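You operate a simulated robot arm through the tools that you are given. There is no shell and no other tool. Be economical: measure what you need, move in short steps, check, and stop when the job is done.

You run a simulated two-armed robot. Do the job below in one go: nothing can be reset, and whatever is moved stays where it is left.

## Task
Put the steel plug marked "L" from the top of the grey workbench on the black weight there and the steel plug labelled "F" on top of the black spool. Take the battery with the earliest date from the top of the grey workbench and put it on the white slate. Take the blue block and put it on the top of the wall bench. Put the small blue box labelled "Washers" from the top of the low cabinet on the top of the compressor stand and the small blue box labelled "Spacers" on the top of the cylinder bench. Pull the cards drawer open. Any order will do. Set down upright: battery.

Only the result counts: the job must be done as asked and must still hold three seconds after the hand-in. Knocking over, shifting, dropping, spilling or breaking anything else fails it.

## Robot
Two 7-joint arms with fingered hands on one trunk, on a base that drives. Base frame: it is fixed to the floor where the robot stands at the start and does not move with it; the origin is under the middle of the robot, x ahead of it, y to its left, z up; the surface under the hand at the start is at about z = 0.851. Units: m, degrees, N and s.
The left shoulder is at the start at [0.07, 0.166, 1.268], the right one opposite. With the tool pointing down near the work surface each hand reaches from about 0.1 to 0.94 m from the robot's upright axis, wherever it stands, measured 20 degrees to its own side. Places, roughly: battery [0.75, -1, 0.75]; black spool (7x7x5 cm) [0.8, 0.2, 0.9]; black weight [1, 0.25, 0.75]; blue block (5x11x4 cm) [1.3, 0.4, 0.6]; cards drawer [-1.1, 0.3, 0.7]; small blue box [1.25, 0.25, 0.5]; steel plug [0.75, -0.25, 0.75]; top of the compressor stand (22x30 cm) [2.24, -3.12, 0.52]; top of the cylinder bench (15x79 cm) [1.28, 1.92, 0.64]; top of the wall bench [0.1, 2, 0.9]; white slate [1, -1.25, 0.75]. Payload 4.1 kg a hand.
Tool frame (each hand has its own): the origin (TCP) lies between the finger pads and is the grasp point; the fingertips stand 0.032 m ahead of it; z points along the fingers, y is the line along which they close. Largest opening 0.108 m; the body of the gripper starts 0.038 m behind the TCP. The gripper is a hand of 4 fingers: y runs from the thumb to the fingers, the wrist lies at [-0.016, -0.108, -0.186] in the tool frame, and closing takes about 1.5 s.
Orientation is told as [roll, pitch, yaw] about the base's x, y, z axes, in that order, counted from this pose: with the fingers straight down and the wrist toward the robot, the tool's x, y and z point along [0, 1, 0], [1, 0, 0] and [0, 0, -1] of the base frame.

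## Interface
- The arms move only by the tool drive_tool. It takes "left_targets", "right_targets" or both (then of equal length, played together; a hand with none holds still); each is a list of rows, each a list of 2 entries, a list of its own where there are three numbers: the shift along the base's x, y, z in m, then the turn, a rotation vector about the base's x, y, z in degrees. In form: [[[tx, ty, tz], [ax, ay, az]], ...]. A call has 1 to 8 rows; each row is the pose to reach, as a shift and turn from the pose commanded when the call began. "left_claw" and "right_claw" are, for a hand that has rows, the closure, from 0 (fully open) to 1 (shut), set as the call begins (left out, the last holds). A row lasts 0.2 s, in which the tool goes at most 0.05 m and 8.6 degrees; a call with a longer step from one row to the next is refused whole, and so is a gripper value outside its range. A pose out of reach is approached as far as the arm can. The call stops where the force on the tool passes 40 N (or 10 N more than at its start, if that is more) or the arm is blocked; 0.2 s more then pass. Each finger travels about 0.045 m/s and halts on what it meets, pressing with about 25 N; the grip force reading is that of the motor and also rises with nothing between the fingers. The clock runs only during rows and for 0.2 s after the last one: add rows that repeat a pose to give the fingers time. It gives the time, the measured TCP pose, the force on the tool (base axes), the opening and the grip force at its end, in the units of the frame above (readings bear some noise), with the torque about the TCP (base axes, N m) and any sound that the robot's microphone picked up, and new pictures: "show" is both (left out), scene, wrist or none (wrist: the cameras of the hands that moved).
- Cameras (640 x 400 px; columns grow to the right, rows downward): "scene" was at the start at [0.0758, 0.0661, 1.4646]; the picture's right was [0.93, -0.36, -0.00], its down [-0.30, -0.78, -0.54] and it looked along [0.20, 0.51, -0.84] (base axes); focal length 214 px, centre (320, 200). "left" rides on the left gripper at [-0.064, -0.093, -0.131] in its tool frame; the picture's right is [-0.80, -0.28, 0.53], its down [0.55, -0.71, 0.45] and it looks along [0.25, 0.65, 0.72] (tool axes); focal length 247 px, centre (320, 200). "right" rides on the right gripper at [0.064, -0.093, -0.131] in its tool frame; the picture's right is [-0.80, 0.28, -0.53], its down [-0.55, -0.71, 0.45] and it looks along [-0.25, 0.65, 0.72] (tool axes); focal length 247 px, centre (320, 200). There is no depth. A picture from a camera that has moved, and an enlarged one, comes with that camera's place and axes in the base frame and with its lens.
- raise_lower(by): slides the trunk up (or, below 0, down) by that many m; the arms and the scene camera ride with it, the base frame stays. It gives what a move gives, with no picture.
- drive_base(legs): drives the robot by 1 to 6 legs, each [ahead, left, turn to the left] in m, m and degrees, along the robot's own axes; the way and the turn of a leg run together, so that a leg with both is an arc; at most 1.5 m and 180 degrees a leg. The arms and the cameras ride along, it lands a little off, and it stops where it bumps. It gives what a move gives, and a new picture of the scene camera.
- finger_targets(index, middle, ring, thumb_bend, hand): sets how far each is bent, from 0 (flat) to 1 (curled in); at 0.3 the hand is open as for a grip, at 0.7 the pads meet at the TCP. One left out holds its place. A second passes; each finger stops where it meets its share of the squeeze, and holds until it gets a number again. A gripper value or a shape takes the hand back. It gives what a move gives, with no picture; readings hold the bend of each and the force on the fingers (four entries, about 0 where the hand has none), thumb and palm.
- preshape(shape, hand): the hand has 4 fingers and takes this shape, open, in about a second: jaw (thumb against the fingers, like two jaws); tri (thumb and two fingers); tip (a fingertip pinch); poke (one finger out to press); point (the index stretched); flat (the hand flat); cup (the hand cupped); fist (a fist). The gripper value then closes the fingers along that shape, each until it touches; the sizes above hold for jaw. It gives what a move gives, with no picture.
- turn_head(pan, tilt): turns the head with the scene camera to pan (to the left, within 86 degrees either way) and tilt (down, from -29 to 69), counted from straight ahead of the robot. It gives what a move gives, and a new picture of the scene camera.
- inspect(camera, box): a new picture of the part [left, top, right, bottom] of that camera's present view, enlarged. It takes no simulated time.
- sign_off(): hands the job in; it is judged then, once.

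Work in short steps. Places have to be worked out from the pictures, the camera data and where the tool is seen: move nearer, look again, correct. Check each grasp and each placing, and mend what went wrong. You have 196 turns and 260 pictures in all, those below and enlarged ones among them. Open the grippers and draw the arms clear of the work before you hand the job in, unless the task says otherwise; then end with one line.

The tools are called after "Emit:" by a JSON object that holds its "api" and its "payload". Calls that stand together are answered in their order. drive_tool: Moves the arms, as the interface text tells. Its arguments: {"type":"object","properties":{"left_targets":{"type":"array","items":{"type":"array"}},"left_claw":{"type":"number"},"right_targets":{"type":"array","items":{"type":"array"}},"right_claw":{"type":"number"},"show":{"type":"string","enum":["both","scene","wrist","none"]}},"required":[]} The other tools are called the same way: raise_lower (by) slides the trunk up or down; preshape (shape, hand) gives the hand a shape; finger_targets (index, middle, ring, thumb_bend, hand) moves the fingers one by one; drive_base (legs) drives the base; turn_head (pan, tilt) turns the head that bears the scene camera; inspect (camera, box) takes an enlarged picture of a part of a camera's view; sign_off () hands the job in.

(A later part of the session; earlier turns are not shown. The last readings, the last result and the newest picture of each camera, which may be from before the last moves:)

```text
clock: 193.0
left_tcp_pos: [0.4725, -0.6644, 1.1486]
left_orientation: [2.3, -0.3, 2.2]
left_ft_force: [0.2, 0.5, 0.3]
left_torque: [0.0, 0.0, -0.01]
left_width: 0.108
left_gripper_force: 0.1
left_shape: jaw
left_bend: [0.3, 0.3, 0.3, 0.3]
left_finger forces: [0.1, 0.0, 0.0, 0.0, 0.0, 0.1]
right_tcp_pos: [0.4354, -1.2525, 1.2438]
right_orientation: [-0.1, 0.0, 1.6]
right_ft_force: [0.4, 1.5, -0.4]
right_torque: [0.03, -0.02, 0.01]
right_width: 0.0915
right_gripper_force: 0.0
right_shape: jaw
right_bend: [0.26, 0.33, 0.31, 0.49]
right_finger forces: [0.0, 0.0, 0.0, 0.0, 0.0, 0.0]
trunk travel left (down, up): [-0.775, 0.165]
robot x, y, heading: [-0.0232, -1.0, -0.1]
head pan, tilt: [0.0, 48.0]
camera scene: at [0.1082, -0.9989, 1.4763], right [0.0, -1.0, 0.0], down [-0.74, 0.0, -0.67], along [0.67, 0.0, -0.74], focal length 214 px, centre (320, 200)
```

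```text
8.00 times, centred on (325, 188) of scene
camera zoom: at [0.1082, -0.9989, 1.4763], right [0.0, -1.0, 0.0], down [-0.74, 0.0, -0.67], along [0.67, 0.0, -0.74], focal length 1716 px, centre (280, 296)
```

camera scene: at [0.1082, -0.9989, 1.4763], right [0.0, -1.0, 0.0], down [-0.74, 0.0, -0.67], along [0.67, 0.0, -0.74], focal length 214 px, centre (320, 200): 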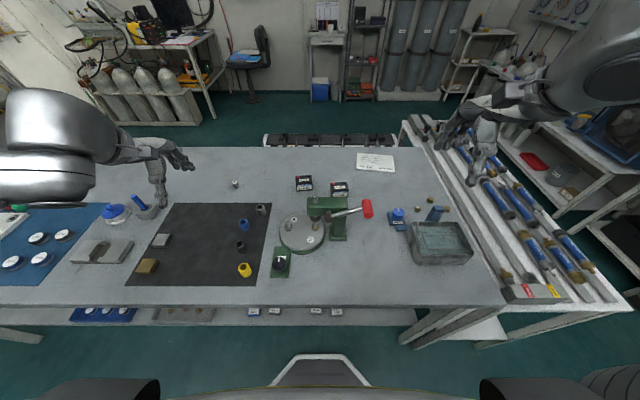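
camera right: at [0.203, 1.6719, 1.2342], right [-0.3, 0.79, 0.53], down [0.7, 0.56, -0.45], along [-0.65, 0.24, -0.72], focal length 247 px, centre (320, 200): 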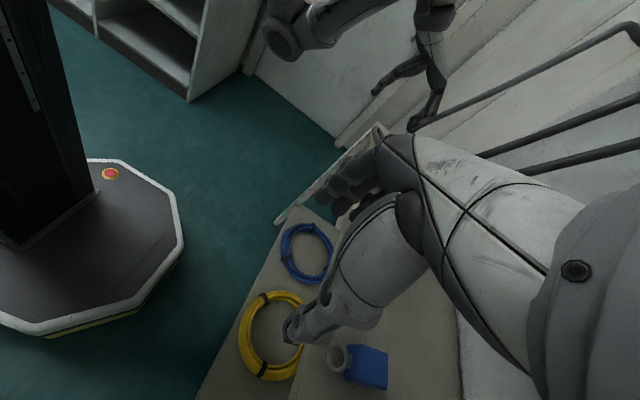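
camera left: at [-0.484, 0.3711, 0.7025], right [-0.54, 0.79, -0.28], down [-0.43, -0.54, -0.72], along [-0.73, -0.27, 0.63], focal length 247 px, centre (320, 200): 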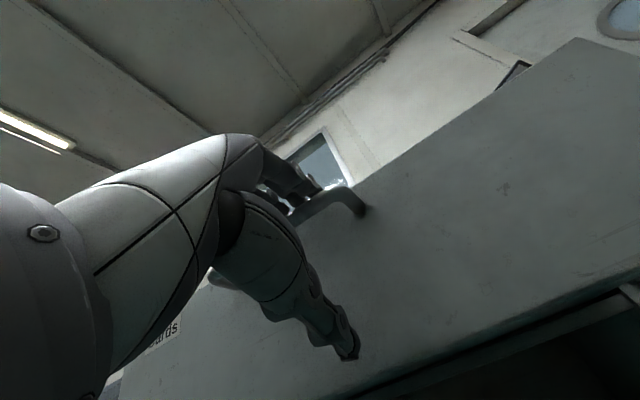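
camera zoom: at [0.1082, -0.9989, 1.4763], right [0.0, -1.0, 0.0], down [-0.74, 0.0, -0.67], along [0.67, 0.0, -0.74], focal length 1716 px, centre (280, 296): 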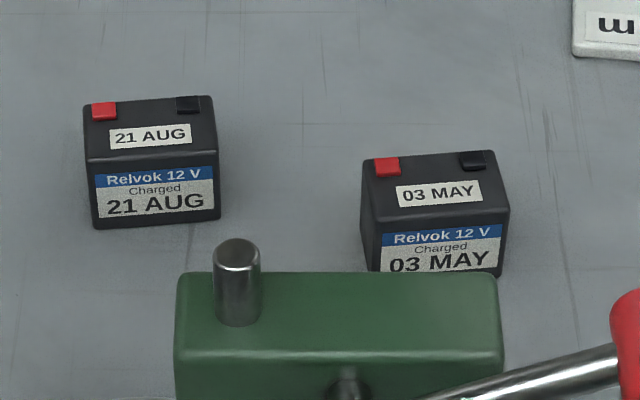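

03 MAY is earlier than 21 AUG. Battery ≈(0.702,-1.074), slate centre ≈(0.90,-1.25). I shift the base 0.1 right and bring the right hand above the battery.

Emit:
{"api": "drive_base", "payload": {"legs": [[0, -0.1, 0]]}}

Emit:
{"api": "drive_tool", "payload": {"right_targets": [[[0.033, 0.034, 0], [0, 0, 0]], [[0.066, 0.068, 0], [0, 0, 0]], [[0.1, 0.102, -0.01], [0, 0, 0]], [[0.133, 0.136, -0.02], [0, 0, 0]], [[0.166, 0.17, -0.03], [0, 0, 0]], [[0.2, 0.204, -0.04], [0, 0, 0]], [[0.233, 0.238, -0.05], [0, 0, 0]], [[0.265, 0.27, -0.06], [0, 0, -1]]], "right_claw": 0, "show": "wrist"}}

```text
clock: 194.1
left_tcp_pos: [0.4729, -0.7649, 1.1479]
left_orientation: [2.2, -0.3, 2.3]
left_ft_force: [-0.7, 0.0, -1.0]
left_torque: [-0.01, -0.03, -0.04]
left_width: 0.1081
left_gripper_force: 0.1
left_shape: jaw
left_bend: [0.3, 0.3, 0.3, 0.3]
left_finger forces: [0.1, 0.0, 0.0, 0.1, 0.0, 0.0]
right_tcp_pos: [0.4352, -1.35, 1.246]
right_orientation: [0.0, 0.0, 1.7]
right_ft_force: [-0.1, 0.8, 0.1]
right_torque: [-0.03, -0.02, 0.01]
right_width: 0.0917
right_gripper_force: 0.2
right_shape: jaw
right_bend: [0.26, 0.33, 0.31, 0.49]
right_finger forces: [0.1, 0.0, 0.0, 0.1, 0.0, 0.1]
trunk travel left (down, up): [-0.775, 0.165]
robot x, y, heading: [-0.0166, -1.0997, 0.2]
head pan, tilt: [0.0, 48.0]
camera scene: at [0.1086, -1.0973, 1.4763], right [0.0, -1.0, 0.0], down [-0.74, 0.0, -0.67], along [0.67, 0.0, -0.74], focal length 214 px, centre (320, 200)
```

scene: 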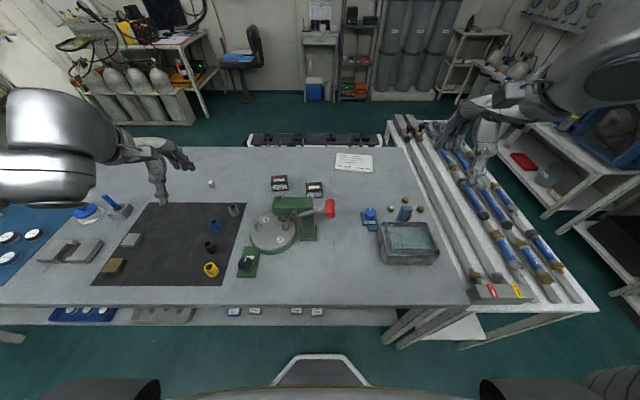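

```text
clock: 195.9
left_tcp_pos: [0.4736, -0.763, 1.1473]
left_orientation: [2.2, -0.2, 2.3]
left_ft_force: [-0.1, 0.1, -0.1]
left_torque: [-0.04, 0.02, -0.03]
left_width: 0.1079
left_gripper_force: 0.1
left_shape: jaw
left_bend: [0.3, 0.3, 0.3, 0.3]
left_finger forces: [0.0, 0.1, 0.0, 0.0, 0.0, 0.1]
right_tcp_pos: [0.7025, -1.0776, 1.1868]
right_orientation: [-0.3, 0.0, 0.5]
right_ft_force: [-0.9, 0.6, 0.1]
right_torque: [0.0, 0.0, 0.02]
right_width: 0.1078
right_gripper_force: 0.2
right_shape: jaw
right_bend: [0.3, 0.3, 0.3, 0.3]
right_finger forces: [0.0, 0.0, 0.0, 0.0, 0.1, 0.0]
trunk travel left (down, up): [-0.775, 0.165]
robot x, y, heading: [-0.019, -1.0973, 0.5]
head pan, tilt: [0.0, 48.0]
camera right: at [0.609, -1.0149, 1.3169], right [0.29, -0.79, 0.54], down [-0.7, -0.56, -0.45], along [0.65, -0.25, -0.72], focal length 247 px, centre (320, 200)
```

right: 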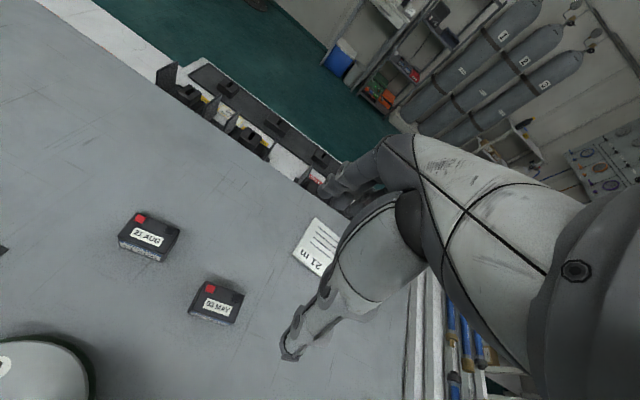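

Battery centre confirmed ≈(0.70,-1.072). Descend to z≈1.0 and check clearance to the vise.

Emit:
{"api": "drive_tool", "payload": {"right_targets": [[[-0.001, 0.003, -0.045], [0, 0, 0]], [[-0.001, 0.005, -0.09], [0, 0, 0]], [[-0.001, 0.005, -0.135], [0, 0, 0]], [[-0.001, 0.005, -0.18], [0, 0, 0]]], "show": "wrist"}}

Emit:
{"api": "inspect", "payload": {"camera": "scene", "box": [220, 120, 400, 260]}}

```text
clock: 196.9
left_tcp_pos: [0.4743, -0.7651, 1.1478]
left_orientation: [2.4, -0.1, 2.2]
left_ft_force: [0.2, 0.2, 0.6]
left_torque: [-0.02, 0.03, -0.01]
left_width: 0.1079
left_gripper_force: 0.1
left_shape: jaw
left_bend: [0.3, 0.3, 0.3, 0.3]
left_finger forces: [0.0, 0.0, 0.1, 0.0, 0.0, 0.0]
right_tcp_pos: [0.7007, -1.076, 1.0046]
right_orientation: [-0.1, 0.0, 0.6]
right_ft_force: [0.7, 0.1, 0.6]
right_torque: [-0.01, 0.01, 0.02]
right_width: 0.1079
right_gripper_force: 0.0
right_shape: jaw
right_bend: [0.3, 0.3, 0.3, 0.3]
right_finger forces: [0.0, 0.1, 0.0, 0.0, 0.0, 0.0]
trunk travel left (down, up): [-0.775, 0.165]
robot x, y, heading: [-0.0185, -1.1032, -0.0]
head pan, tilt: [0.0, 48.0]
camera right: at [0.6063, -1.0117, 1.1359], right [0.29, -0.79, 0.53], down [-0.7, -0.56, -0.45], along [0.65, -0.24, -0.72], focal length 247 px, centre (320, 200)
```

right: 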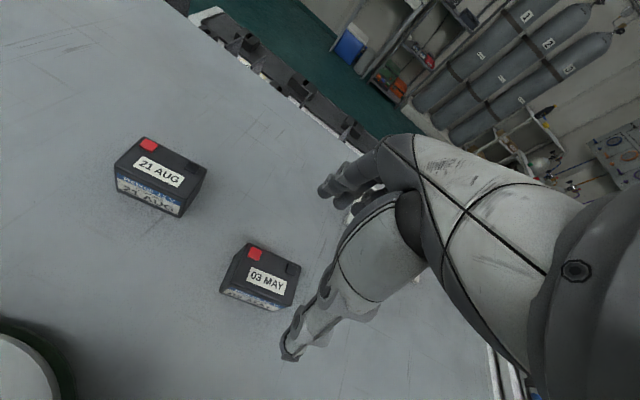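

```text
2.86 times, centred on (310, 190) of scene
camera zoom: at [0.1102, -1.098, 1.4762], right [0.0, -1.0, 0.0], down [-0.74, 0.0, -0.67], along [0.67, 0.0, -0.74], focal length 613 px, centre (349, 229)
```

zoom: 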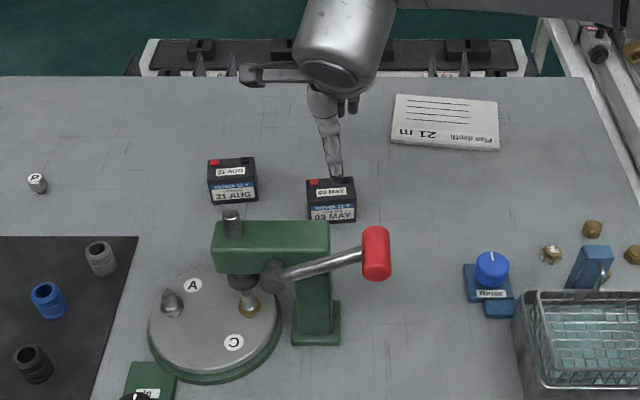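

Aligned. Descend to z≈0.89.

Emit:
{"api": "drive_tool", "payload": {"right_targets": [[[0, 0.003, -0.04], [0, 0, 0]], [[0, 0.003, -0.08], [0, 0, 0]], [[0, 0.003, -0.1], [0, 0, 0]], [[0, 0.003, -0.114], [0, 0, 0]]], "show": "wrist"}}

```text
clock: 197.9
left_tcp_pos: [0.4738, -0.7653, 1.1476]
left_orientation: [2.3, -0.2, 2.3]
left_ft_force: [0.9, -0.1, -1.4]
left_torque: [-0.01, -0.01, 0.01]
left_width: 0.108
left_gripper_force: 0.1
left_shape: jaw
left_bend: [0.3, 0.3, 0.3, 0.3]
left_finger forces: [0.0, 0.0, 0.0, 0.0, 0.1, 0.1]
right_tcp_pos: [0.7002, -1.0741, 0.8914]
right_orientation: [-0.1, 0.0, 0.6]
right_ft_force: [0.6, -1.0, 0.9]
right_torque: [-0.02, 0.03, 0.03]
right_width: 0.1077
right_gripper_force: 0.0
right_shape: jaw
right_bend: [0.3, 0.3, 0.3, 0.3]
right_finger forces: [0.1, 0.0, 0.0, 0.0, 0.0, 0.0]
trunk travel left (down, up): [-0.775, 0.165]
robot x, y, heading: [-0.0195, -1.0996, 0.2]
head pan, tilt: [0.0, 48.0]
camera right: at [0.6066, -1.0107, 1.0213], right [0.29, -0.79, 0.53], down [-0.7, -0.56, -0.45], along [0.65, -0.24, -0.72], focal length 247 px, centre (320, 200)
```

right: 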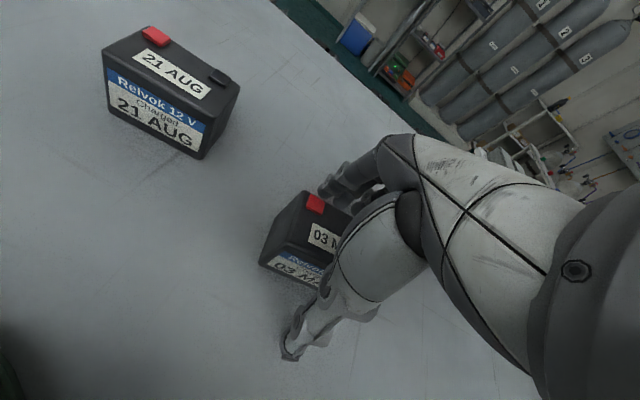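

Battery between the jaws; shift 1 cm in +y to centre the fingers, then close.

Emit:
{"api": "drive_tool", "payload": {"right_targets": [[[0, 0.01, 0], [0, 0, 0]], [[0, 0.01, 0], [0, 0, 0]], [[0, 0.01, 0], [0, 0, 0]], [[0, 0.01, 0], [0, 0, 0]], [[0, 0.01, 0], [0, 0, 0]], [[0, 0.01, 0], [0, 0, 0]], [[0, 0.01, 0], [0, 0, 0]]], "right_claw": 1, "show": "wrist"}}

```text
clock: 199.5
left_tcp_pos: [0.4734, -0.7651, 1.1477]
left_orientation: [2.3, -0.3, 2.3]
left_ft_force: [-0.1, -0.3, -0.5]
left_torque: [0.01, -0.02, 0.01]
left_width: 0.1082
left_gripper_force: 0.1
left_shape: jaw
left_bend: [0.3, 0.3, 0.3, 0.3]
left_finger forces: [0.0, 0.0, 0.0, 0.0, 0.0, 0.0]
right_tcp_pos: [0.6982, -1.0656, 0.8914]
right_orientation: [-0.1, 0.1, 0.6]
right_ft_force: [-1.2, -0.3, -0.5]
right_torque: [0.01, 0.01, 0.01]
right_width: 0.0392
right_gripper_force: 25.5
right_shape: jaw
right_bend: [0.74, 0.49, 0.46, 0.74]
right_finger forces: [12.6, 6.6, 3.1, 0.0, 22.4, 0.1]
trunk travel left (down, up): [-0.775, 0.165]
robot x, y, heading: [-0.0232, -1.101, 0.1]
head pan, tilt: [0.0, 48.0]
camera right: at [0.6056, -1.0011, 1.0212], right [0.29, -0.79, 0.53], down [-0.7, -0.56, -0.45], along [0.65, -0.24, -0.72], focal length 247 px, centre (320, 200)
```

right: 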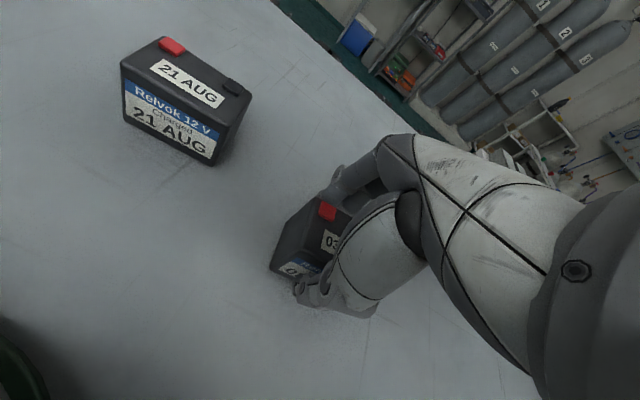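

Battery gripped. Lift and carry to above the slate (≈0.885,-1.25).

Emit:
{"api": "drive_tool", "payload": {"right_targets": [[[0, 0, 0.04], [0, 0, 0]], [[0, 0, 0.085], [0, 0, 0]], [[0.03, -0.03, 0.1], [0, 0, 0]], [[0.06, -0.06, 0.11], [0, 0, 0]], [[0.09, -0.09, 0.11], [0, 0, 0]], [[0.12, -0.12, 0.11], [0, 0, 0]], [[0.15, -0.15, 0.11], [0, 0, 0]], [[0.18, -0.177, 0.11], [0, 0, 0]]], "show": "both"}}

```text
clock: 201.3
left_tcp_pos: [0.4736, -0.7648, 1.1462]
left_orientation: [2.2, -0.2, 2.3]
left_ft_force: [-0.1, -0.4, -0.6]
left_torque: [-0.02, 0.05, 0.0]
left_width: 0.1078
left_gripper_force: 0.1
left_shape: jaw
left_bend: [0.3, 0.3, 0.3, 0.3]
left_finger forces: [0.0, 0.1, 0.0, 0.0, 0.0, 0.0]
right_tcp_pos: [0.8806, -1.2417, 0.9994]
right_orientation: [-0.2, 0.1, 0.6]
right_ft_force: [-0.1, -0.4, -4.3]
right_torque: [0.07, -0.01, 0.0]
right_width: 0.039
right_gripper_force: 25.0
right_shape: jaw
right_bend: [0.74, 0.49, 0.46, 0.74]
right_finger forces: [12.9, 6.6, 3.1, 0.0, 22.4, 0.0]
trunk travel left (down, up): [-0.775, 0.165]
robot x, y, heading: [-0.0188, -1.1003, 0.4]
head pan, tilt: [0.0, 48.0]
camera scene: at [0.1105, -1.0975, 1.4762], right [0.0, -1.0, 0.0], down [-0.74, 0.0, -0.67], along [0.67, 0.0, -0.74], focal length 214 px, centre (320, 200)
camera right: at [0.7856, -1.1786, 1.1302], right [0.29, -0.79, 0.53], down [-0.7, -0.56, -0.45], along [0.65, -0.24, -0.72], focal length 247 px, centre (320, 200)
```

scene: 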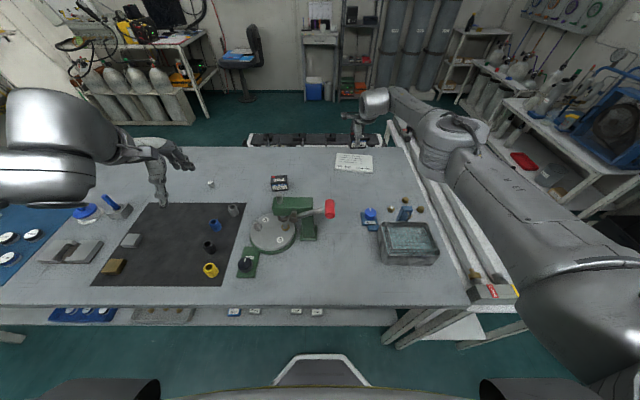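
right: 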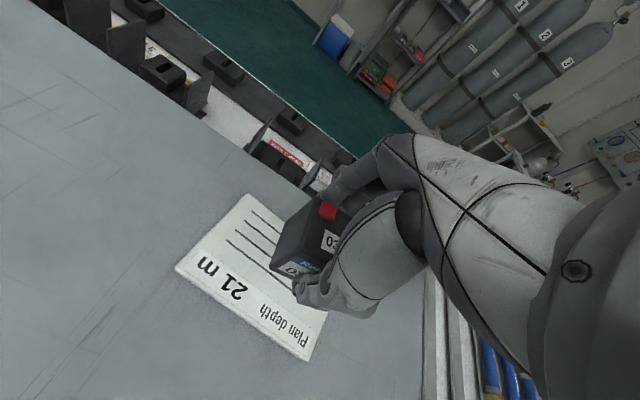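

Battery is over the slate's middle. Lower to z≈0.912, then in small steps.

Emit:
{"api": "drive_tool", "payload": {"right_targets": [[[0.003, -0.006, -0.03], [0, 0, 0]], [[0.003, -0.006, -0.06], [0, 0, 0]], [[0.003, -0.006, -0.08], [0, 0, 0]], [[0.003, -0.006, -0.087], [0, 0, 0]], [[0.003, -0.006, -0.091], [0, 0, 0]]], "show": "none"}}

Emit:
{"api": "inspect", "payload": {"camera": "right", "box": [160, 150, 420, 360]}}

```text
clock: 202.5
left_tcp_pos: [0.4739, -0.7648, 1.1489]
left_orientation: [2.3, -0.2, 2.2]
left_ft_force: [0.3, -0.2, -0.1]
left_torque: [0.01, -0.01, 0.01]
left_width: 0.1078
left_gripper_force: 0.0
left_shape: jaw
left_bend: [0.3, 0.3, 0.3, 0.3]
left_finger forces: [0.1, 0.1, 0.0, 0.1, 0.0, 0.0]
right_tcp_pos: [0.8662, -1.2463, 0.9132]
right_orientation: [-0.1, 0.0, 0.5]
right_ft_force: [-0.9, 0.7, -4.2]
right_torque: [0.0, 0.01, 0.01]
right_width: 0.0388
right_gripper_force: 25.3
right_shape: jaw
right_bend: [0.74, 0.49, 0.46, 0.74]
right_finger forces: [12.8, 6.4, 3.1, 0.1, 22.4, 0.0]
right hand out of reach, approached as far as the arm can: row 1, 2, 3, 4, 5
trunk travel left (down, up): [-0.775, 0.165]
robot x, y, heading: [-0.0229, -1.0989, 0.5]
head pan, tilt: [0.0, 48.0]
```

```text
1.90 times, centred on (290, 255) of right
camera zoom: at [0.7725, -1.182, 1.0439], right [0.29, -0.79, 0.53], down [-0.7, -0.56, -0.45], along [0.65, -0.24, -0.72], focal length 470 px, centre (377, 95)
```

zoom: 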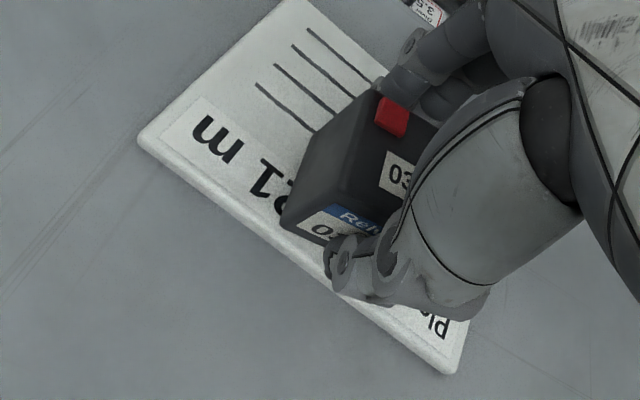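

Reach limits me to x=0.866; the base stands 2 cm back from its start, so I drive ahead 0.02 (known free), the battery riding just above the slate.

Emit:
{"api": "drive_base", "payload": {"legs": [[0.02, 0, 0]]}}

Emit:
{"api": "inspect", "payload": {"camera": "right", "box": [160, 150, 420, 360]}}

```text
clock: 203.3
left_tcp_pos: [0.4881, -0.7641, 1.1485]
left_orientation: [2.3, -0.5, 2.4]
left_ft_force: [0.2, -0.1, 1.1]
left_torque: [-0.02, -0.03, 0.02]
left_width: 0.1082
left_gripper_force: 0.1
left_shape: jaw
left_bend: [0.3, 0.3, 0.3, 0.3]
left_finger forces: [0.0, 0.1, 0.0, 0.1, 0.1, 0.0]
right_tcp_pos: [0.8821, -1.2448, 0.9172]
right_orientation: [-0.1, -0.3, 0.6]
right_ft_force: [0.5, -0.3, -3.0]
right_torque: [-0.02, -0.01, 0.0]
right_width: 0.0391
right_gripper_force: 25.0
right_shape: jaw
right_bend: [0.74, 0.49, 0.46, 0.74]
right_finger forces: [12.7, 6.4, 3.1, 0.0, 22.4, 0.1]
trunk travel left (down, up): [-0.775, 0.165]
robot x, y, heading: [0.0005, -1.0968, 0.2]
head pan, tilt: [0.0, 48.0]
camera scene: at [0.1236, -1.0983, 1.4769], right [0.0, -1.0, 0.0], down [-0.74, 0.0, -0.67], along [0.67, 0.0, -0.74], focal length 214 px, centre (320, 200)
```

scene: 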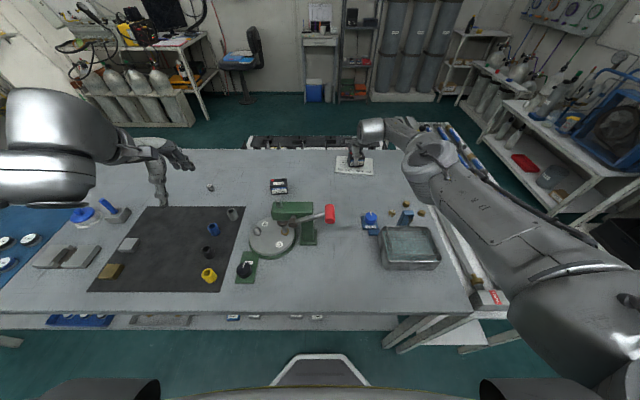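

```text
1.90 times, centred on (290, 255) of right
camera zoom: at [0.7884, -1.1812, 1.0477], right [0.29, -0.79, 0.54], down [-0.7, -0.56, -0.45], along [0.66, -0.24, -0.71], focal length 470 px, centre (377, 95)
```

zoom: 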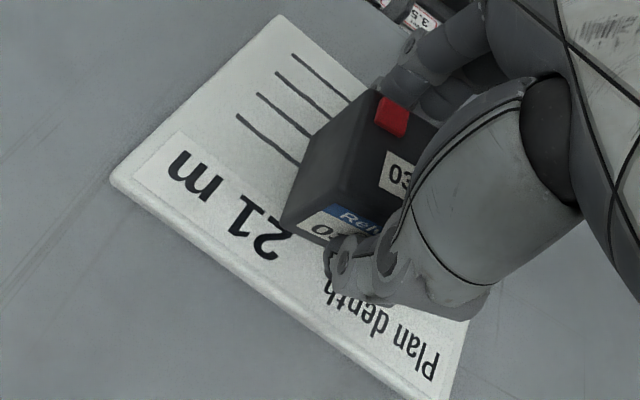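

Well centred now. Lower in 3 mm steps.

Emit:
{"api": "drive_tool", "payload": {"right_targets": [[[0, 0, -0.004], [0, 0, 0]], [[0, 0, -0.008], [0, 0, 0]], [[0, 0, -0.011], [0, 0, 0]], [[0, 0, -0.014], [0, 0, 0]]], "show": "none"}}

```text
clock: 204.3
left_tcp_pos: [0.4919, -0.765, 1.1473]
left_orientation: [2.3, -0.3, 2.4]
left_ft_force: [0.1, 0.5, -0.1]
left_torque: [-0.05, 0.0, 0.0]
left_width: 0.1081
left_gripper_force: 0.0
left_shape: jaw
left_bend: [0.3, 0.3, 0.3, 0.3]
left_finger forces: [0.0, 0.1, 0.0, 0.0, 0.0, 0.0]
right_tcp_pos: [0.8826, -1.2446, 0.9019]
right_orientation: [-0.1, -0.2, 0.5]
right_ft_force: [0.1, 0.2, -3.6]
right_torque: [0.02, 0.0, -0.02]
right_width: 0.039
right_gripper_force: 24.8
right_shape: jaw
right_bend: [0.74, 0.49, 0.46, 0.74]
right_finger forces: [12.7, 6.6, 3.2, 0.0, 22.4, 0.0]
trunk travel left (down, up): [-0.775, 0.165]
robot x, y, heading: [-0.0047, -1.1007, 0.2]
head pan, tilt: [0.0, 48.0]
```

Emit:
{"api": "drive_tool", "payload": {"right_targets": [[[0, 0, -0.002], [0, 0, 0]], [[0, 0, -0.004], [0, 0, 0]], [[0, 0, -0.006], [0, 0, 0]]], "show": "none"}}

```text
clock: 205.1
left_tcp_pos: [0.4904, -0.765, 1.1485]
left_orientation: [2.3, -0.5, 2.4]
left_ft_force: [-0.3, -0.5, -0.4]
left_torque: [0.02, -0.02, -0.03]
left_width: 0.1078
left_gripper_force: 0.0
left_shape: jaw
left_bend: [0.3, 0.3, 0.3, 0.3]
left_finger forces: [0.0, 0.0, 0.0, 0.0, 0.0, 0.0]
right_tcp_pos: [0.8822, -1.2436, 0.8992]
right_orientation: [-0.1, -0.6, 0.4]
right_ft_force: [5.9, -0.7, 18.5]
right_torque: [-0.06, -0.27, 0.07]
right_width: 0.0402
right_gripper_force: 25.3
right_shape: jaw
right_bend: [0.74, 0.49, 0.45, 0.75]
right_finger forces: [16.3, 9.1, 4.0, 0.0, 23.4, 0.0]
right hand out of reach, approached as far as the arm can: row 1, 2, 3
trunk travel left (down, up): [-0.775, 0.165]
robot x, y, heading: [0.0002, -1.0983, 0.5]
head pan, tilt: [0.0, 48.0]
```

Contact. Ease up 2 mm and open.

Emit:
{"api": "drive_tool", "payload": {"right_targets": [[[0, 0, 0.003], [0, 0, 0]], [[0, 0, 0.003], [0, 0, 0]], [[0, 0, 0.003], [0, 0, 0]], [[0, 0, 0.003], [0, 0, 0]], [[0, 0, 0.003], [0, 0, 0]], [[0, 0, 0.003], [0, 0, 0]], [[0, 0, 0.003], [0, 0, 0]]], "right_claw": 0.1, "show": "wrist"}}

```text
clock: 206.7
left_tcp_pos: [0.4937, -0.7641, 1.1477]
left_orientation: [2.4, -0.1, 2.5]
left_ft_force: [1.0, -0.2, -0.4]
left_torque: [-0.03, 0.01, 0.03]
left_width: 0.1081
left_gripper_force: 0.1
left_shape: jaw
left_bend: [0.3, 0.3, 0.3, 0.3]
left_finger forces: [0.0, 0.0, 0.0, 0.0, 0.0, 0.0]
right_tcp_pos: [0.8812, -1.245, 0.8971]
right_orientation: [-0.1, -0.1, 0.6]
right_ft_force: [-1.0, -0.4, -0.1]
right_torque: [0.02, 0.0, -0.01]
right_width: 0.0971
right_gripper_force: 0.1
right_shape: jaw
right_bend: [0.26, 0.32, 0.31, 0.44]
right_finger forces: [0.1, 0.0, 0.0, 0.1, 0.0, 0.0]
trunk travel left (down, up): [-0.775, 0.165]
robot x, y, heading: [-0.0032, -1.0992, 0.1]
head pan, tilt: [0.0, 48.0]
camera right: at [0.7874, -1.1812, 1.0284], right [0.29, -0.79, 0.53], down [-0.7, -0.56, -0.45], along [0.65, -0.24, -0.72], focal length 247 px, centre (320, 200)
```

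right: 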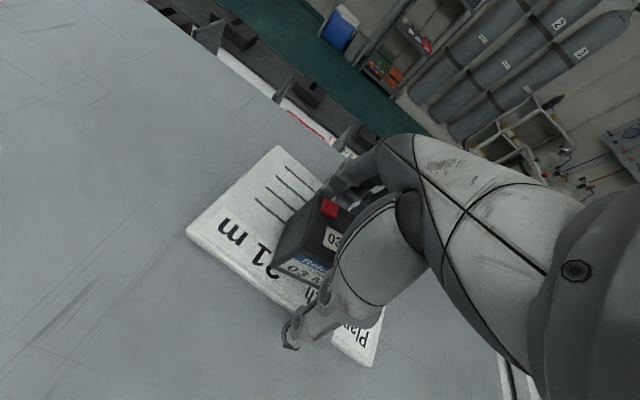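

Battery rests on the slate. Lift straight up, then draw back.

Emit:
{"api": "drive_tool", "payload": {"right_targets": [[[0, 0, 0.02], [0, 0, 0]], [[0, 0, 0.06], [0, 0, 0]], [[0, 0, 0.1], [0, 0, 0]], [[0, 0, 0.14], [0, 0, 0]], [[-0.04, 0, 0.165], [0, 0, 0]], [[-0.08, 0, 0.19], [0, 0, 0]], [[-0.12, 0, 0.215], [0, 0, 0]], [[-0.16, 0, 0.24], [0, 0, 0]]], "show": "wrist"}}

Emit:
{"api": "inspect", "payload": {"camera": "scene", "box": [240, 120, 420, 240]}}

```text
clock: 208.5
left_tcp_pos: [0.4908, -0.7648, 1.1491]
left_orientation: [2.3, -0.5, 2.4]
left_ft_force: [-0.4, -0.8, -0.1]
left_torque: [0.0, -0.03, 0.0]
left_width: 0.108
left_gripper_force: 0.0
left_shape: jaw
left_bend: [0.3, 0.3, 0.3, 0.3]
left_finger forces: [0.1, 0.0, 0.0, 0.0, 0.0, 0.0]
right_tcp_pos: [0.7192, -1.2474, 1.1403]
right_orientation: [-0.1, -0.2, 0.5]
right_ft_force: [0.5, 0.0, 0.4]
right_torque: [-0.03, -0.02, 0.01]
right_width: 0.097
right_gripper_force: 0.2
right_shape: jaw
right_bend: [0.26, 0.32, 0.31, 0.44]
right_finger forces: [0.0, 0.1, 0.1, 0.1, 0.0, 0.0]
trunk travel left (down, up): [-0.775, 0.165]
robot x, y, heading: [-0.0042, -1.0976, 0.2]
head pan, tilt: [0.0, 48.0]
camera right: at [0.6248, -1.1839, 1.2698], right [0.29, -0.79, 0.53], down [-0.7, -0.56, -0.45], along [0.65, -0.24, -0.72], focal length 247 px, centre (320, 200)
```

right: 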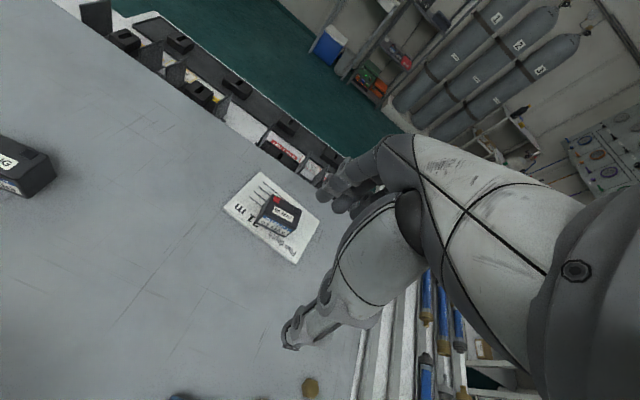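

```text
3.33 times, centred on (330, 180) of scene
camera zoom: at [0.1258, -1.0992, 1.4765], right [0.0, -1.0, 0.0], down [-0.74, 0.0, -0.67], along [0.67, 0.0, -0.74], focal length 715 px, centre (287, 267)
```

zoom: 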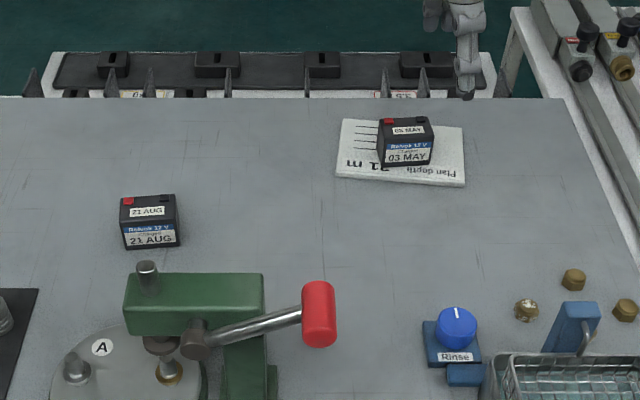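

Battery is upright on the slate. Now look toward the compressor corner for route planning.

Emit:
{"api": "turn_head", "payload": {"pan": -52, "tilt": 18}}

```text
clock: 209.7
left_tcp_pos: [0.4917, -0.7645, 1.1473]
left_orientation: [2.3, -0.3, 2.4]
left_ft_force: [0.6, -0.5, -0.2]
left_torque: [-0.03, -0.04, 0.03]
left_width: 0.108
left_gripper_force: 0.1
left_shape: jaw
left_bend: [0.3, 0.3, 0.3, 0.3]
left_finger forces: [0.1, 0.0, 0.1, 0.1, 0.0, 0.0]
right_tcp_pos: [0.7215, -1.2457, 1.1385]
right_orientation: [-0.1, -0.1, 0.6]
right_ft_force: [-0.4, 0.0, 0.1]
right_torque: [0.01, 0.03, 0.02]
right_width: 0.0971
right_gripper_force: 0.2
right_shape: jaw
right_bend: [0.26, 0.32, 0.31, 0.44]
right_finger forces: [0.0, 0.1, 0.1, 0.1, 0.0, 0.1]
trunk travel left (down, up): [-0.775, 0.165]
robot x, y, heading: [0.0008, -1.0971, -0.0]
head pan, tilt: [-52.0, 18.0]
camera scene: at [0.1072, -1.172, 1.5224], right [-0.78, -0.62, 0.0], down [-0.19, 0.24, -0.95], along [0.59, -0.75, -0.31], focal length 214 px, centre (320, 200)
```

scene: 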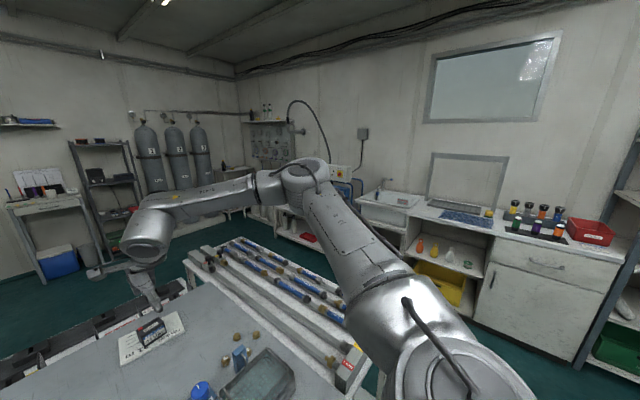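

Route: strafe left past the bench, round its left end, to the far side of the low cabinet. First retract the right hand.

Emit:
{"api": "drive_tool", "payload": {"right_targets": [[[-0.04, 0, 0.01], [0, 0, 0]], [[-0.08, 0, 0.02], [0, 0, 0]], [[-0.12, 0, 0.02], [0, 0, 0]], [[-0.16, 0, 0.03], [0, 0, 0]], [[-0.2, 0, 0.03], [0, 0, 0]]], "show": "none"}}

Emit:
{"api": "drive_base", "payload": {"legs": [[0, 1.1, 0], [0, 1.1, 0]]}}

Emit:
{"api": "turn_head", "payload": {"pan": -5, "tilt": 40}}

```text
clock: 210.9
left_tcp_pos: [0.4909, -0.7663, 1.1482]
left_orientation: [2.4, -0.3, 2.4]
left_ft_force: [-0.1, -0.5, 0.1]
left_torque: [0.0, 0.0, 0.01]
left_width: 0.1081
left_gripper_force: 0.0
left_shape: jaw
left_bend: [0.3, 0.3, 0.3, 0.3]
left_finger forces: [0.1, 0.0, 0.0, 0.0, 0.0, 0.0]
right_tcp_pos: [0.522, -1.2448, 1.1683]
right_orientation: [-0.1, -0.3, 0.4]
right_ft_force: [0.0, -0.5, 0.5]
right_torque: [0.07, -0.01, -0.02]
right_width: 0.097
right_gripper_force: 0.0
right_shape: jaw
right_bend: [0.26, 0.32, 0.31, 0.44]
right_finger forces: [0.0, 0.0, 0.0, 0.0, 0.0, 0.0]
trunk travel left (down, up): [-0.775, 0.165]
robot x, y, heading: [0.0018, -1.0993, 0.4]
head pan, tilt: [-52.0, 18.0]
```

```text
clock: 221.8
left_tcp_pos: [0.4681, 1.4352, 1.1473]
left_orientation: [2.4, -0.3, 2.5]
left_ft_force: [0.8, -0.8, -0.7]
left_torque: [0.01, -0.03, 0.03]
left_width: 0.108
left_gripper_force: 0.1
left_shape: jaw
left_bend: [0.3, 0.3, 0.3, 0.3]
left_finger forces: [0.1, 0.1, 0.1, 0.1, 0.0, 0.0]
right_tcp_pos: [0.4989, 0.9576, 1.1669]
right_orientation: [0.0, -0.1, 0.7]
right_ft_force: [-0.9, -0.3, 0.1]
right_torque: [0.01, 0.01, 0.04]
right_width: 0.097
right_gripper_force: 0.0
right_shape: jaw
right_bend: [0.26, 0.32, 0.31, 0.44]
right_finger forces: [0.1, 0.0, 0.1, 0.0, 0.0, 0.0]
trunk travel left (down, up): [-0.775, 0.165]
robot x, y, heading: [-0.0299, 1.1009, 0.2]
head pan, tilt: [-52.0, 18.0]
camera scene: at [0.0838, 1.0281, 1.5224], right [-0.78, -0.62, 0.0], down [-0.19, 0.24, -0.95], along [0.59, -0.75, -0.31], focal length 214 px, centre (320, 200)
```

scene: 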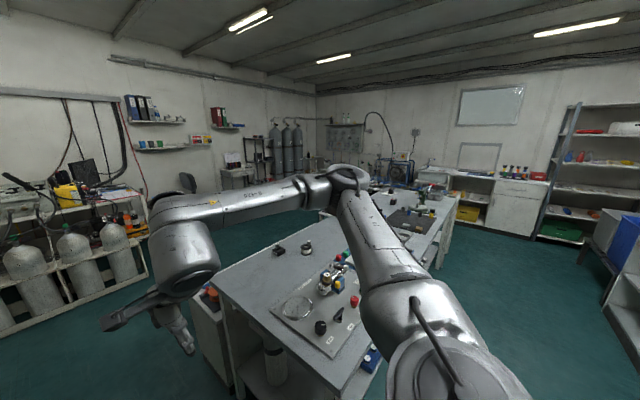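

```text
clock: 222.9
left_tcp_pos: [0.4668, 1.4379, 1.1471]
left_orientation: [2.3, -0.3, 2.6]
left_ft_force: [0.2, -0.2, 0.0]
left_torque: [-0.02, 0.01, -0.02]
left_width: 0.1079
left_gripper_force: 0.2
left_shape: jaw
left_bend: [0.3, 0.3, 0.3, 0.3]
left_finger forces: [0.0, 0.0, 0.1, 0.0, 0.1, 0.0]
right_tcp_pos: [0.4968, 0.9574, 1.1678]
right_orientation: [0.0, -0.2, 0.8]
right_ft_force: [-0.3, -0.4, 0.0]
right_torque: [0.05, 0.03, 0.04]
right_width: 0.0969
right_gripper_force: 0.0
right_shape: jaw
right_bend: [0.26, 0.32, 0.31, 0.44]
right_finger forces: [0.0, 0.0, 0.0, 0.1, 0.0, 0.1]
trunk travel left (down, up): [-0.775, 0.165]
robot x, y, heading: [-0.0246, 1.1024, 0.4]
head pan, tilt: [-5.0, 40.0]
camera scene: at [0.1106, 1.0946, 1.4878], right [-0.08, -1.0, 0.0], down [-0.64, 0.05, -0.77], along [0.76, -0.06, -0.64], focal length 214 px, centre (320, 200)
```

scene: 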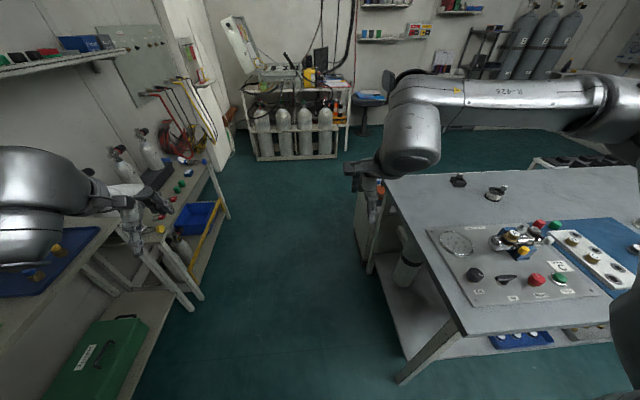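

Path clear. Drive ahead 1.88 m, turn right 180°, strafe left to y≈0.45.

Emit:
{"api": "drive_base", "payload": {"legs": [[0.94, 0, 0], [0.94, 0, 0], [0, 0, -90], [0, 0, -90], [0, 0.65, 0]]}}

Emit:
{"api": "turn_head", "payload": {"pan": -10, "tilt": 55}}

```text
clock: 243.2
left_tcp_pos: [1.3984, 0.1302, 1.1469]
left_orientation: [2.3, -0.4, -176.4]
left_ft_force: [0.7, -0.6, 0.4]
left_torque: [0.03, -0.02, 0.0]
left_width: 0.1082
left_gripper_force: 0.2
left_shape: jaw
left_bend: [0.3, 0.3, 0.3, 0.3]
left_finger forces: [0.1, 0.0, 0.0, 0.0, 0.1, 0.1]
right_tcp_pos: [1.3575, 0.6077, 1.1677]
right_orientation: [-0.2, -0.2, -178.2]
right_ft_force: [-0.1, 0.0, -0.2]
right_torque: [0.01, 0.02, -0.03]
right_width: 0.0971
right_gripper_force: 0.0
right_shape: jaw
right_bend: [0.26, 0.32, 0.31, 0.44]
right_finger forces: [0.0, 0.0, 0.0, 0.0, 0.0, 0.0]
trunk travel left (down, up): [-0.775, 0.165]
robot x, y, heading: [1.8878, 0.4751, -178.5]
head pan, tilt: [-5.0, 40.0]
camera scene: at [1.7501, 0.4794, 1.4878], right [0.06, 1.0, 0.0], down [0.64, -0.04, -0.77], along [-0.76, 0.05, -0.64], focal length 214 px, centre (320, 200)
```

scene: 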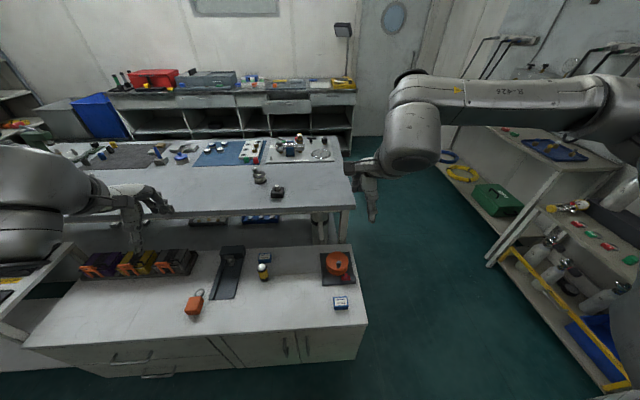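

```text
clock: 244.0
left_tcp_pos: [1.3991, 0.128, 1.1473]
left_orientation: [2.4, -0.3, -176.5]
left_ft_force: [-0.2, 0.2, 0.0]
left_torque: [-0.01, -0.01, 0.02]
left_width: 0.108
left_gripper_force: 0.0
left_shape: jaw
left_bend: [0.3, 0.3, 0.3, 0.3]
left_finger forces: [0.0, 0.0, 0.0, 0.0, 0.0, 0.1]
right_tcp_pos: [1.3582, 0.607, 1.1679]
right_orientation: [-0.1, -0.1, -178.2]
right_ft_force: [0.8, 0.2, 0.0]
right_torque: [0.0, 0.0, 0.0]
right_width: 0.097
right_gripper_force: 0.0
right_shape: jaw
right_bend: [0.26, 0.32, 0.31, 0.44]
right_finger forces: [0.0, 0.0, 0.0, 0.1, 0.1, 0.0]
trunk travel left (down, up): [-0.775, 0.165]
robot x, y, heading: [1.8839, 0.4716, -178.5]
head pan, tilt: [-10.0, 55.0]
camera scene: at [1.7637, 0.4837, 1.4672], right [0.15, 0.99, 0.0], down [0.81, -0.12, -0.57], along [-0.57, 0.09, -0.82], focal length 214 px, centre (320, 200)
```

scene: 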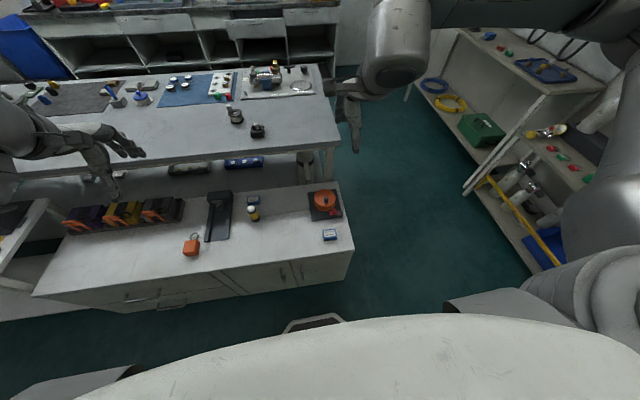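

Washers ≈(1.36,0.593). Lower the right hand above it to z≈0.85.

Emit:
{"api": "drive_tool", "payload": {"right_targets": [[[0, 0, -0.04], [0, 0, 0]], [[0, -0.005, -0.085], [0, 0, 0]], [[0, -0.01, -0.13], [0, 0, 0]], [[0, -0.012, -0.175], [0, 0, 0]], [[0, -0.012, -0.22], [0, 0, 0]], [[0, -0.012, -0.265], [0, 0, 0]], [[0, -0.012, -0.31], [0, 0, 0]]], "right_claw": 0.2, "show": "wrist"}}

```text
clock: 245.6
left_tcp_pos: [1.3987, 0.129, 1.148]
left_orientation: [2.2, -0.3, -176.3]
left_ft_force: [1.0, 0.2, -0.6]
left_torque: [0.0, -0.04, 0.03]
left_width: 0.1079
left_gripper_force: 0.1
left_shape: jaw
left_bend: [0.3, 0.3, 0.3, 0.3]
left_finger forces: [0.0, 0.0, 0.0, 0.1, 0.0, 0.0]
right_tcp_pos: [1.3595, 0.5971, 0.8583]
right_orientation: [0.0, 0.0, -178.2]
right_ft_force: [-0.4, -0.5, -0.5]
right_torque: [0.0, -0.01, -0.03]
right_width: 0.0869
right_gripper_force: 0.0
right_shape: jaw
right_bend: [0.26, 0.34, 0.32, 0.54]
right_finger forces: [0.0, 0.0, 0.0, 0.0, 0.1, 0.1]
trunk travel left (down, up): [-0.775, 0.165]
robot x, y, heading: [1.883, 0.475, -178.4]
head pan, tilt: [-10.0, 55.0]
camera right: at [1.4541, 0.5344, 0.9886], right [-0.31, 0.79, 0.53], down [0.69, 0.57, -0.45], along [-0.66, 0.23, -0.72], focal length 247 px, centre (320, 200)
```

right: 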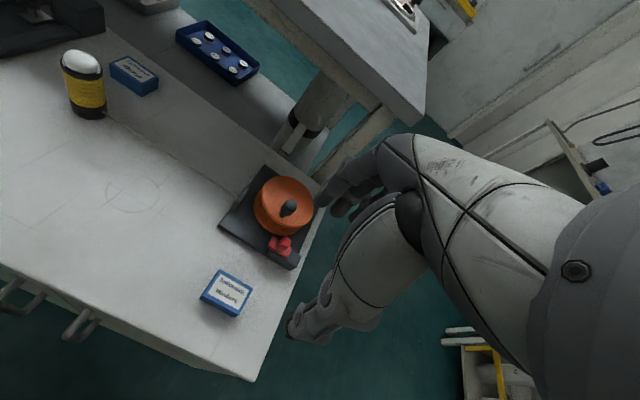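

Box at x 1.331–1.373, y 0.56–0.616; the plate behind is 6 cm away. Descend to z≈0.64.

Emit:
{"api": "drive_tool", "payload": {"right_targets": [[[-0.003, -0.015, -0.045], [0, 0, 0]], [[-0.003, -0.015, -0.09], [0, 0, 0]], [[-0.003, -0.015, -0.135], [0, 0, 0]], [[-0.003, -0.015, -0.18], [0, 0, 0]], [[-0.003, -0.015, -0.215], [0, 0, 0]]], "show": "wrist"}}

```text
clock: 246.8
left_tcp_pos: [1.3999, 0.1296, 1.1482]
left_orientation: [2.4, -0.3, -176.3]
left_ft_force: [0.0, 0.5, -0.2]
left_torque: [0.0, -0.01, -0.02]
left_width: 0.1079
left_gripper_force: 0.0
left_shape: jaw
left_bend: [0.3, 0.3, 0.3, 0.3]
left_finger forces: [0.0, 0.0, 0.0, 0.1, 0.0, 0.1]
right_tcp_pos: [1.355, 0.5805, 0.6413]
right_orientation: [0.0, -0.2, -178.3]
right_ft_force: [0.7, 0.0, -0.3]
right_torque: [-0.02, 0.01, 0.0]
right_width: 0.0863
right_gripper_force: 0.2
right_shape: jaw
right_bend: [0.26, 0.34, 0.32, 0.54]
right_finger forces: [0.0, 0.0, 0.1, 0.1, 0.0, 0.1]
trunk travel left (down, up): [-0.775, 0.165]
robot x, y, heading: [1.8864, 0.476, -178.5]
head pan, tilt: [-10.0, 55.0]
camera right: at [1.4506, 0.5184, 0.7716], right [-0.31, 0.79, 0.53], down [0.69, 0.57, -0.45], along [-0.66, 0.23, -0.72], focal length 247 px, centre (320, 200)
```

right: 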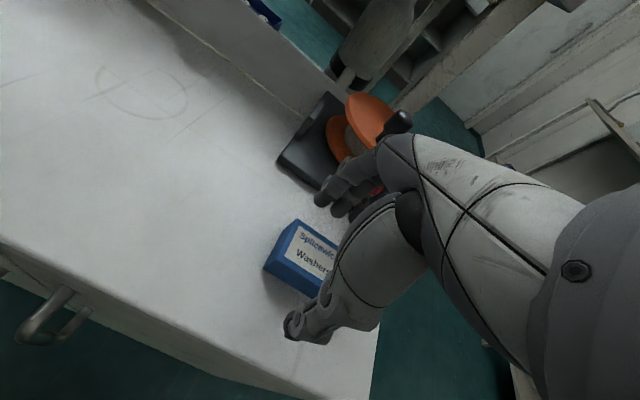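

Fine. Lower 22 mm and close.

Emit:
{"api": "drive_tool", "payload": {"right_targets": [[[0, 0, -0.012], [0, 0, 0]], [[0, 0, -0.022], [0, 0, 0]]], "show": "none"}}

Emit:
{"api": "drive_tool", "payload": {"right_targets": [[[0, 0, 0], [0, 0, 0]], [[0, 0, 0], [0, 0, 0]], [[0, 0, 0], [0, 0, 0]], [[0, 0, 0], [0, 0, 0]], [[0, 0, 0], [0, 0, 0]], [[0, 0, 0], [0, 0, 0]], [[0, 0, 0], [0, 0, 0]]], "right_claw": 1, "show": "wrist"}}

```text
clock: 247.4
left_tcp_pos: [1.3993, 0.1292, 1.1468]
left_orientation: [2.3, -0.4, -176.4]
left_ft_force: [-1.3, -0.8, 0.5]
left_torque: [-0.02, -0.02, -0.03]
left_width: 0.1079
left_gripper_force: 0.0
left_shape: jaw
left_bend: [0.3, 0.3, 0.3, 0.3]
left_finger forces: [0.0, 0.0, 0.0, 0.1, 0.1, 0.0]
right_tcp_pos: [1.3565, 0.5789, 0.6201]
right_orientation: [0.0, -0.1, -178.3]
right_ft_force: [0.9, -0.1, 0.2]
right_torque: [-0.05, 0.01, 0.01]
right_width: 0.0867
right_gripper_force: 0.1
right_shape: jaw
right_bend: [0.26, 0.34, 0.32, 0.54]
right_finger forces: [0.0, 0.0, 0.1, 0.0, 0.1, 0.0]
trunk travel left (down, up): [-0.775, 0.165]
robot x, y, heading: [1.8866, 0.4724, -178.2]
head pan, tilt: [-10.0, 55.0]
```

```text
clock: 249.0
left_tcp_pos: [1.3994, 0.1287, 1.1482]
left_orientation: [2.3, -0.3, -176.4]
left_ft_force: [0.3, 0.5, -0.4]
left_torque: [0.01, 0.01, 0.0]
left_width: 0.1081
left_gripper_force: 0.0
left_shape: jaw
left_bend: [0.3, 0.3, 0.3, 0.3]
left_finger forces: [0.0, 0.1, 0.0, 0.1, 0.0, 0.0]
right_tcp_pos: [1.3556, 0.5801, 0.6201]
right_orientation: [0.0, -0.1, -178.2]
right_ft_force: [-0.3, 0.2, 0.2]
right_torque: [0.02, 0.01, 0.0]
right_width: 0.0369
right_gripper_force: 25.0
right_shape: jaw
right_bend: [0.74, 0.53, 0.51, 0.74]
right_finger forces: [12.7, 7.0, 3.1, 0.0, 22.4, 0.0]
trunk travel left (down, up): [-0.775, 0.165]
robot x, y, heading: [1.8836, 0.4729, -178.6]
head pan, tilt: [-10.0, 55.0]
camera right: at [1.4505, 0.5174, 0.7504], right [-0.31, 0.79, 0.53], down [0.69, 0.57, -0.45], along [-0.66, 0.23, -0.72], focal length 247 px, centre (320, 200)
```

right: 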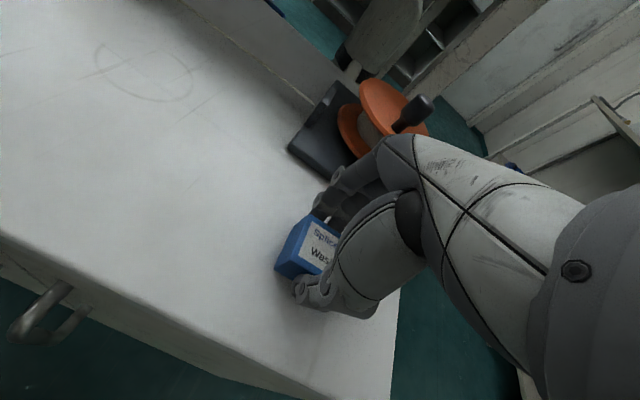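

Gripped. Lift to z≈0.95.

Emit:
{"api": "drive_tool", "payload": {"right_targets": [[[0, 0, 0.02], [0, 0, 0]], [[0, 0, 0.065], [0, 0, 0]], [[0, 0, 0.11], [0, 0, 0]], [[0, 0, 0.155], [0, 0, 0]], [[0, 0, 0.2], [0, 0, 0]], [[0, 0, 0.245], [0, 0, 0]], [[0, 0, 0.29], [0, 0, 0]], [[0, 0, 0.335], [0, 0, 0]]], "show": "wrist"}}

Emit:
{"api": "turn_head", "payload": {"pan": 86, "tilt": 25}}

```text
clock: 250.8
left_tcp_pos: [1.4001, 0.1289, 1.1474]
left_orientation: [2.3, -0.3, -176.3]
left_ft_force: [0.2, 0.8, 0.3]
left_torque: [-0.02, 0.02, -0.02]
left_width: 0.108
left_gripper_force: 0.1
left_shape: jaw
left_bend: [0.3, 0.3, 0.3, 0.3]
left_finger forces: [0.1, 0.0, 0.1, 0.0, 0.1, 0.0]
right_tcp_pos: [1.3558, 0.5813, 0.9546]
right_orientation: [0.0, -0.1, -178.2]
right_ft_force: [-0.6, -0.9, -0.5]
right_torque: [0.01, 0.01, -0.01]
right_width: 0.0368
right_gripper_force: 25.1
right_shape: jaw
right_bend: [0.74, 0.53, 0.51, 0.74]
right_finger forces: [12.6, 6.8, 3.1, 0.0, 22.5, 0.0]
trunk travel left (down, up): [-0.775, 0.165]
robot x, y, heading: [1.8881, 0.4741, -178.3]
head pan, tilt: [-10.0, 55.0]
camera right: at [1.451, 0.5196, 1.0849], right [-0.31, 0.79, 0.53], down [0.69, 0.57, -0.45], along [-0.66, 0.23, -0.72], focal length 247 px, centre (320, 200)
```

right: 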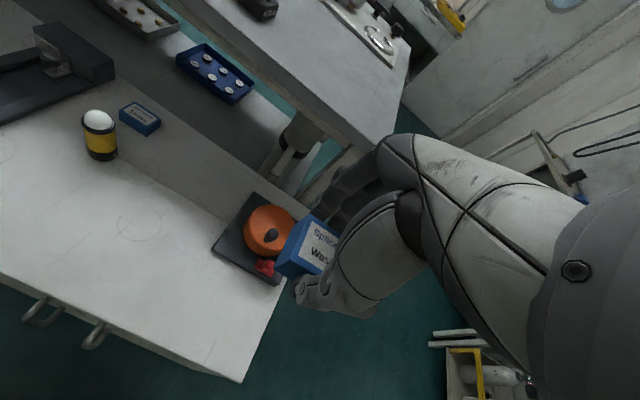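

```text
clock: 252.5
left_tcp_pos: [1.3991, 0.129, 1.1473]
left_orientation: [2.2, -0.3, -176.4]
left_ft_force: [-0.2, -0.3, -0.2]
left_torque: [-0.02, -0.02, -0.02]
left_width: 0.1081
left_gripper_force: 0.1
left_shape: jaw
left_bend: [0.3, 0.3, 0.3, 0.3]
left_finger forces: [0.1, 0.0, 0.0, 0.0, 0.0, 0.1]
right_tcp_pos: [1.3563, 0.5813, 0.954]
right_orientation: [-0.1, -0.1, -178.2]
right_ft_force: [-0.1, 0.3, -1.0]
right_torque: [-0.04, 0.0, -0.01]
right_width: 0.0367
right_gripper_force: 25.3
right_shape: jaw
right_bend: [0.74, 0.53, 0.51, 0.74]
right_finger forces: [12.7, 6.8, 3.1, 0.1, 22.6, 0.0]
trunk travel left (down, up): [-0.775, 0.165]
robot x, y, heading: [1.8859, 0.4752, -178.3]
head pan, tilt: [85.9, 25.0]
camera scene: at [1.8307, 0.3815, 1.5111], right [-1.0, 0.05, 0.0], down [0.02, 0.42, -0.91], along [-0.04, -0.91, -0.42], focal length 214 px, centre (320, 200)
```

scene: 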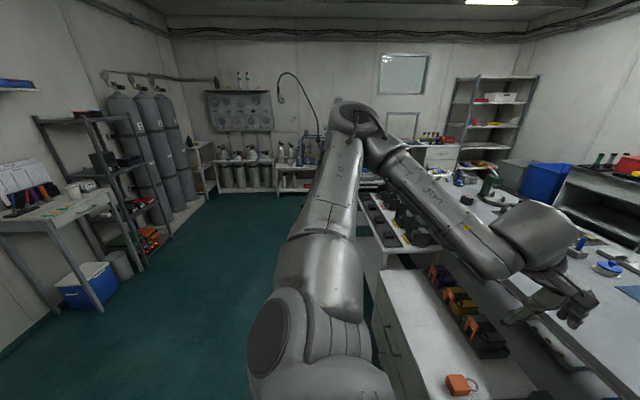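

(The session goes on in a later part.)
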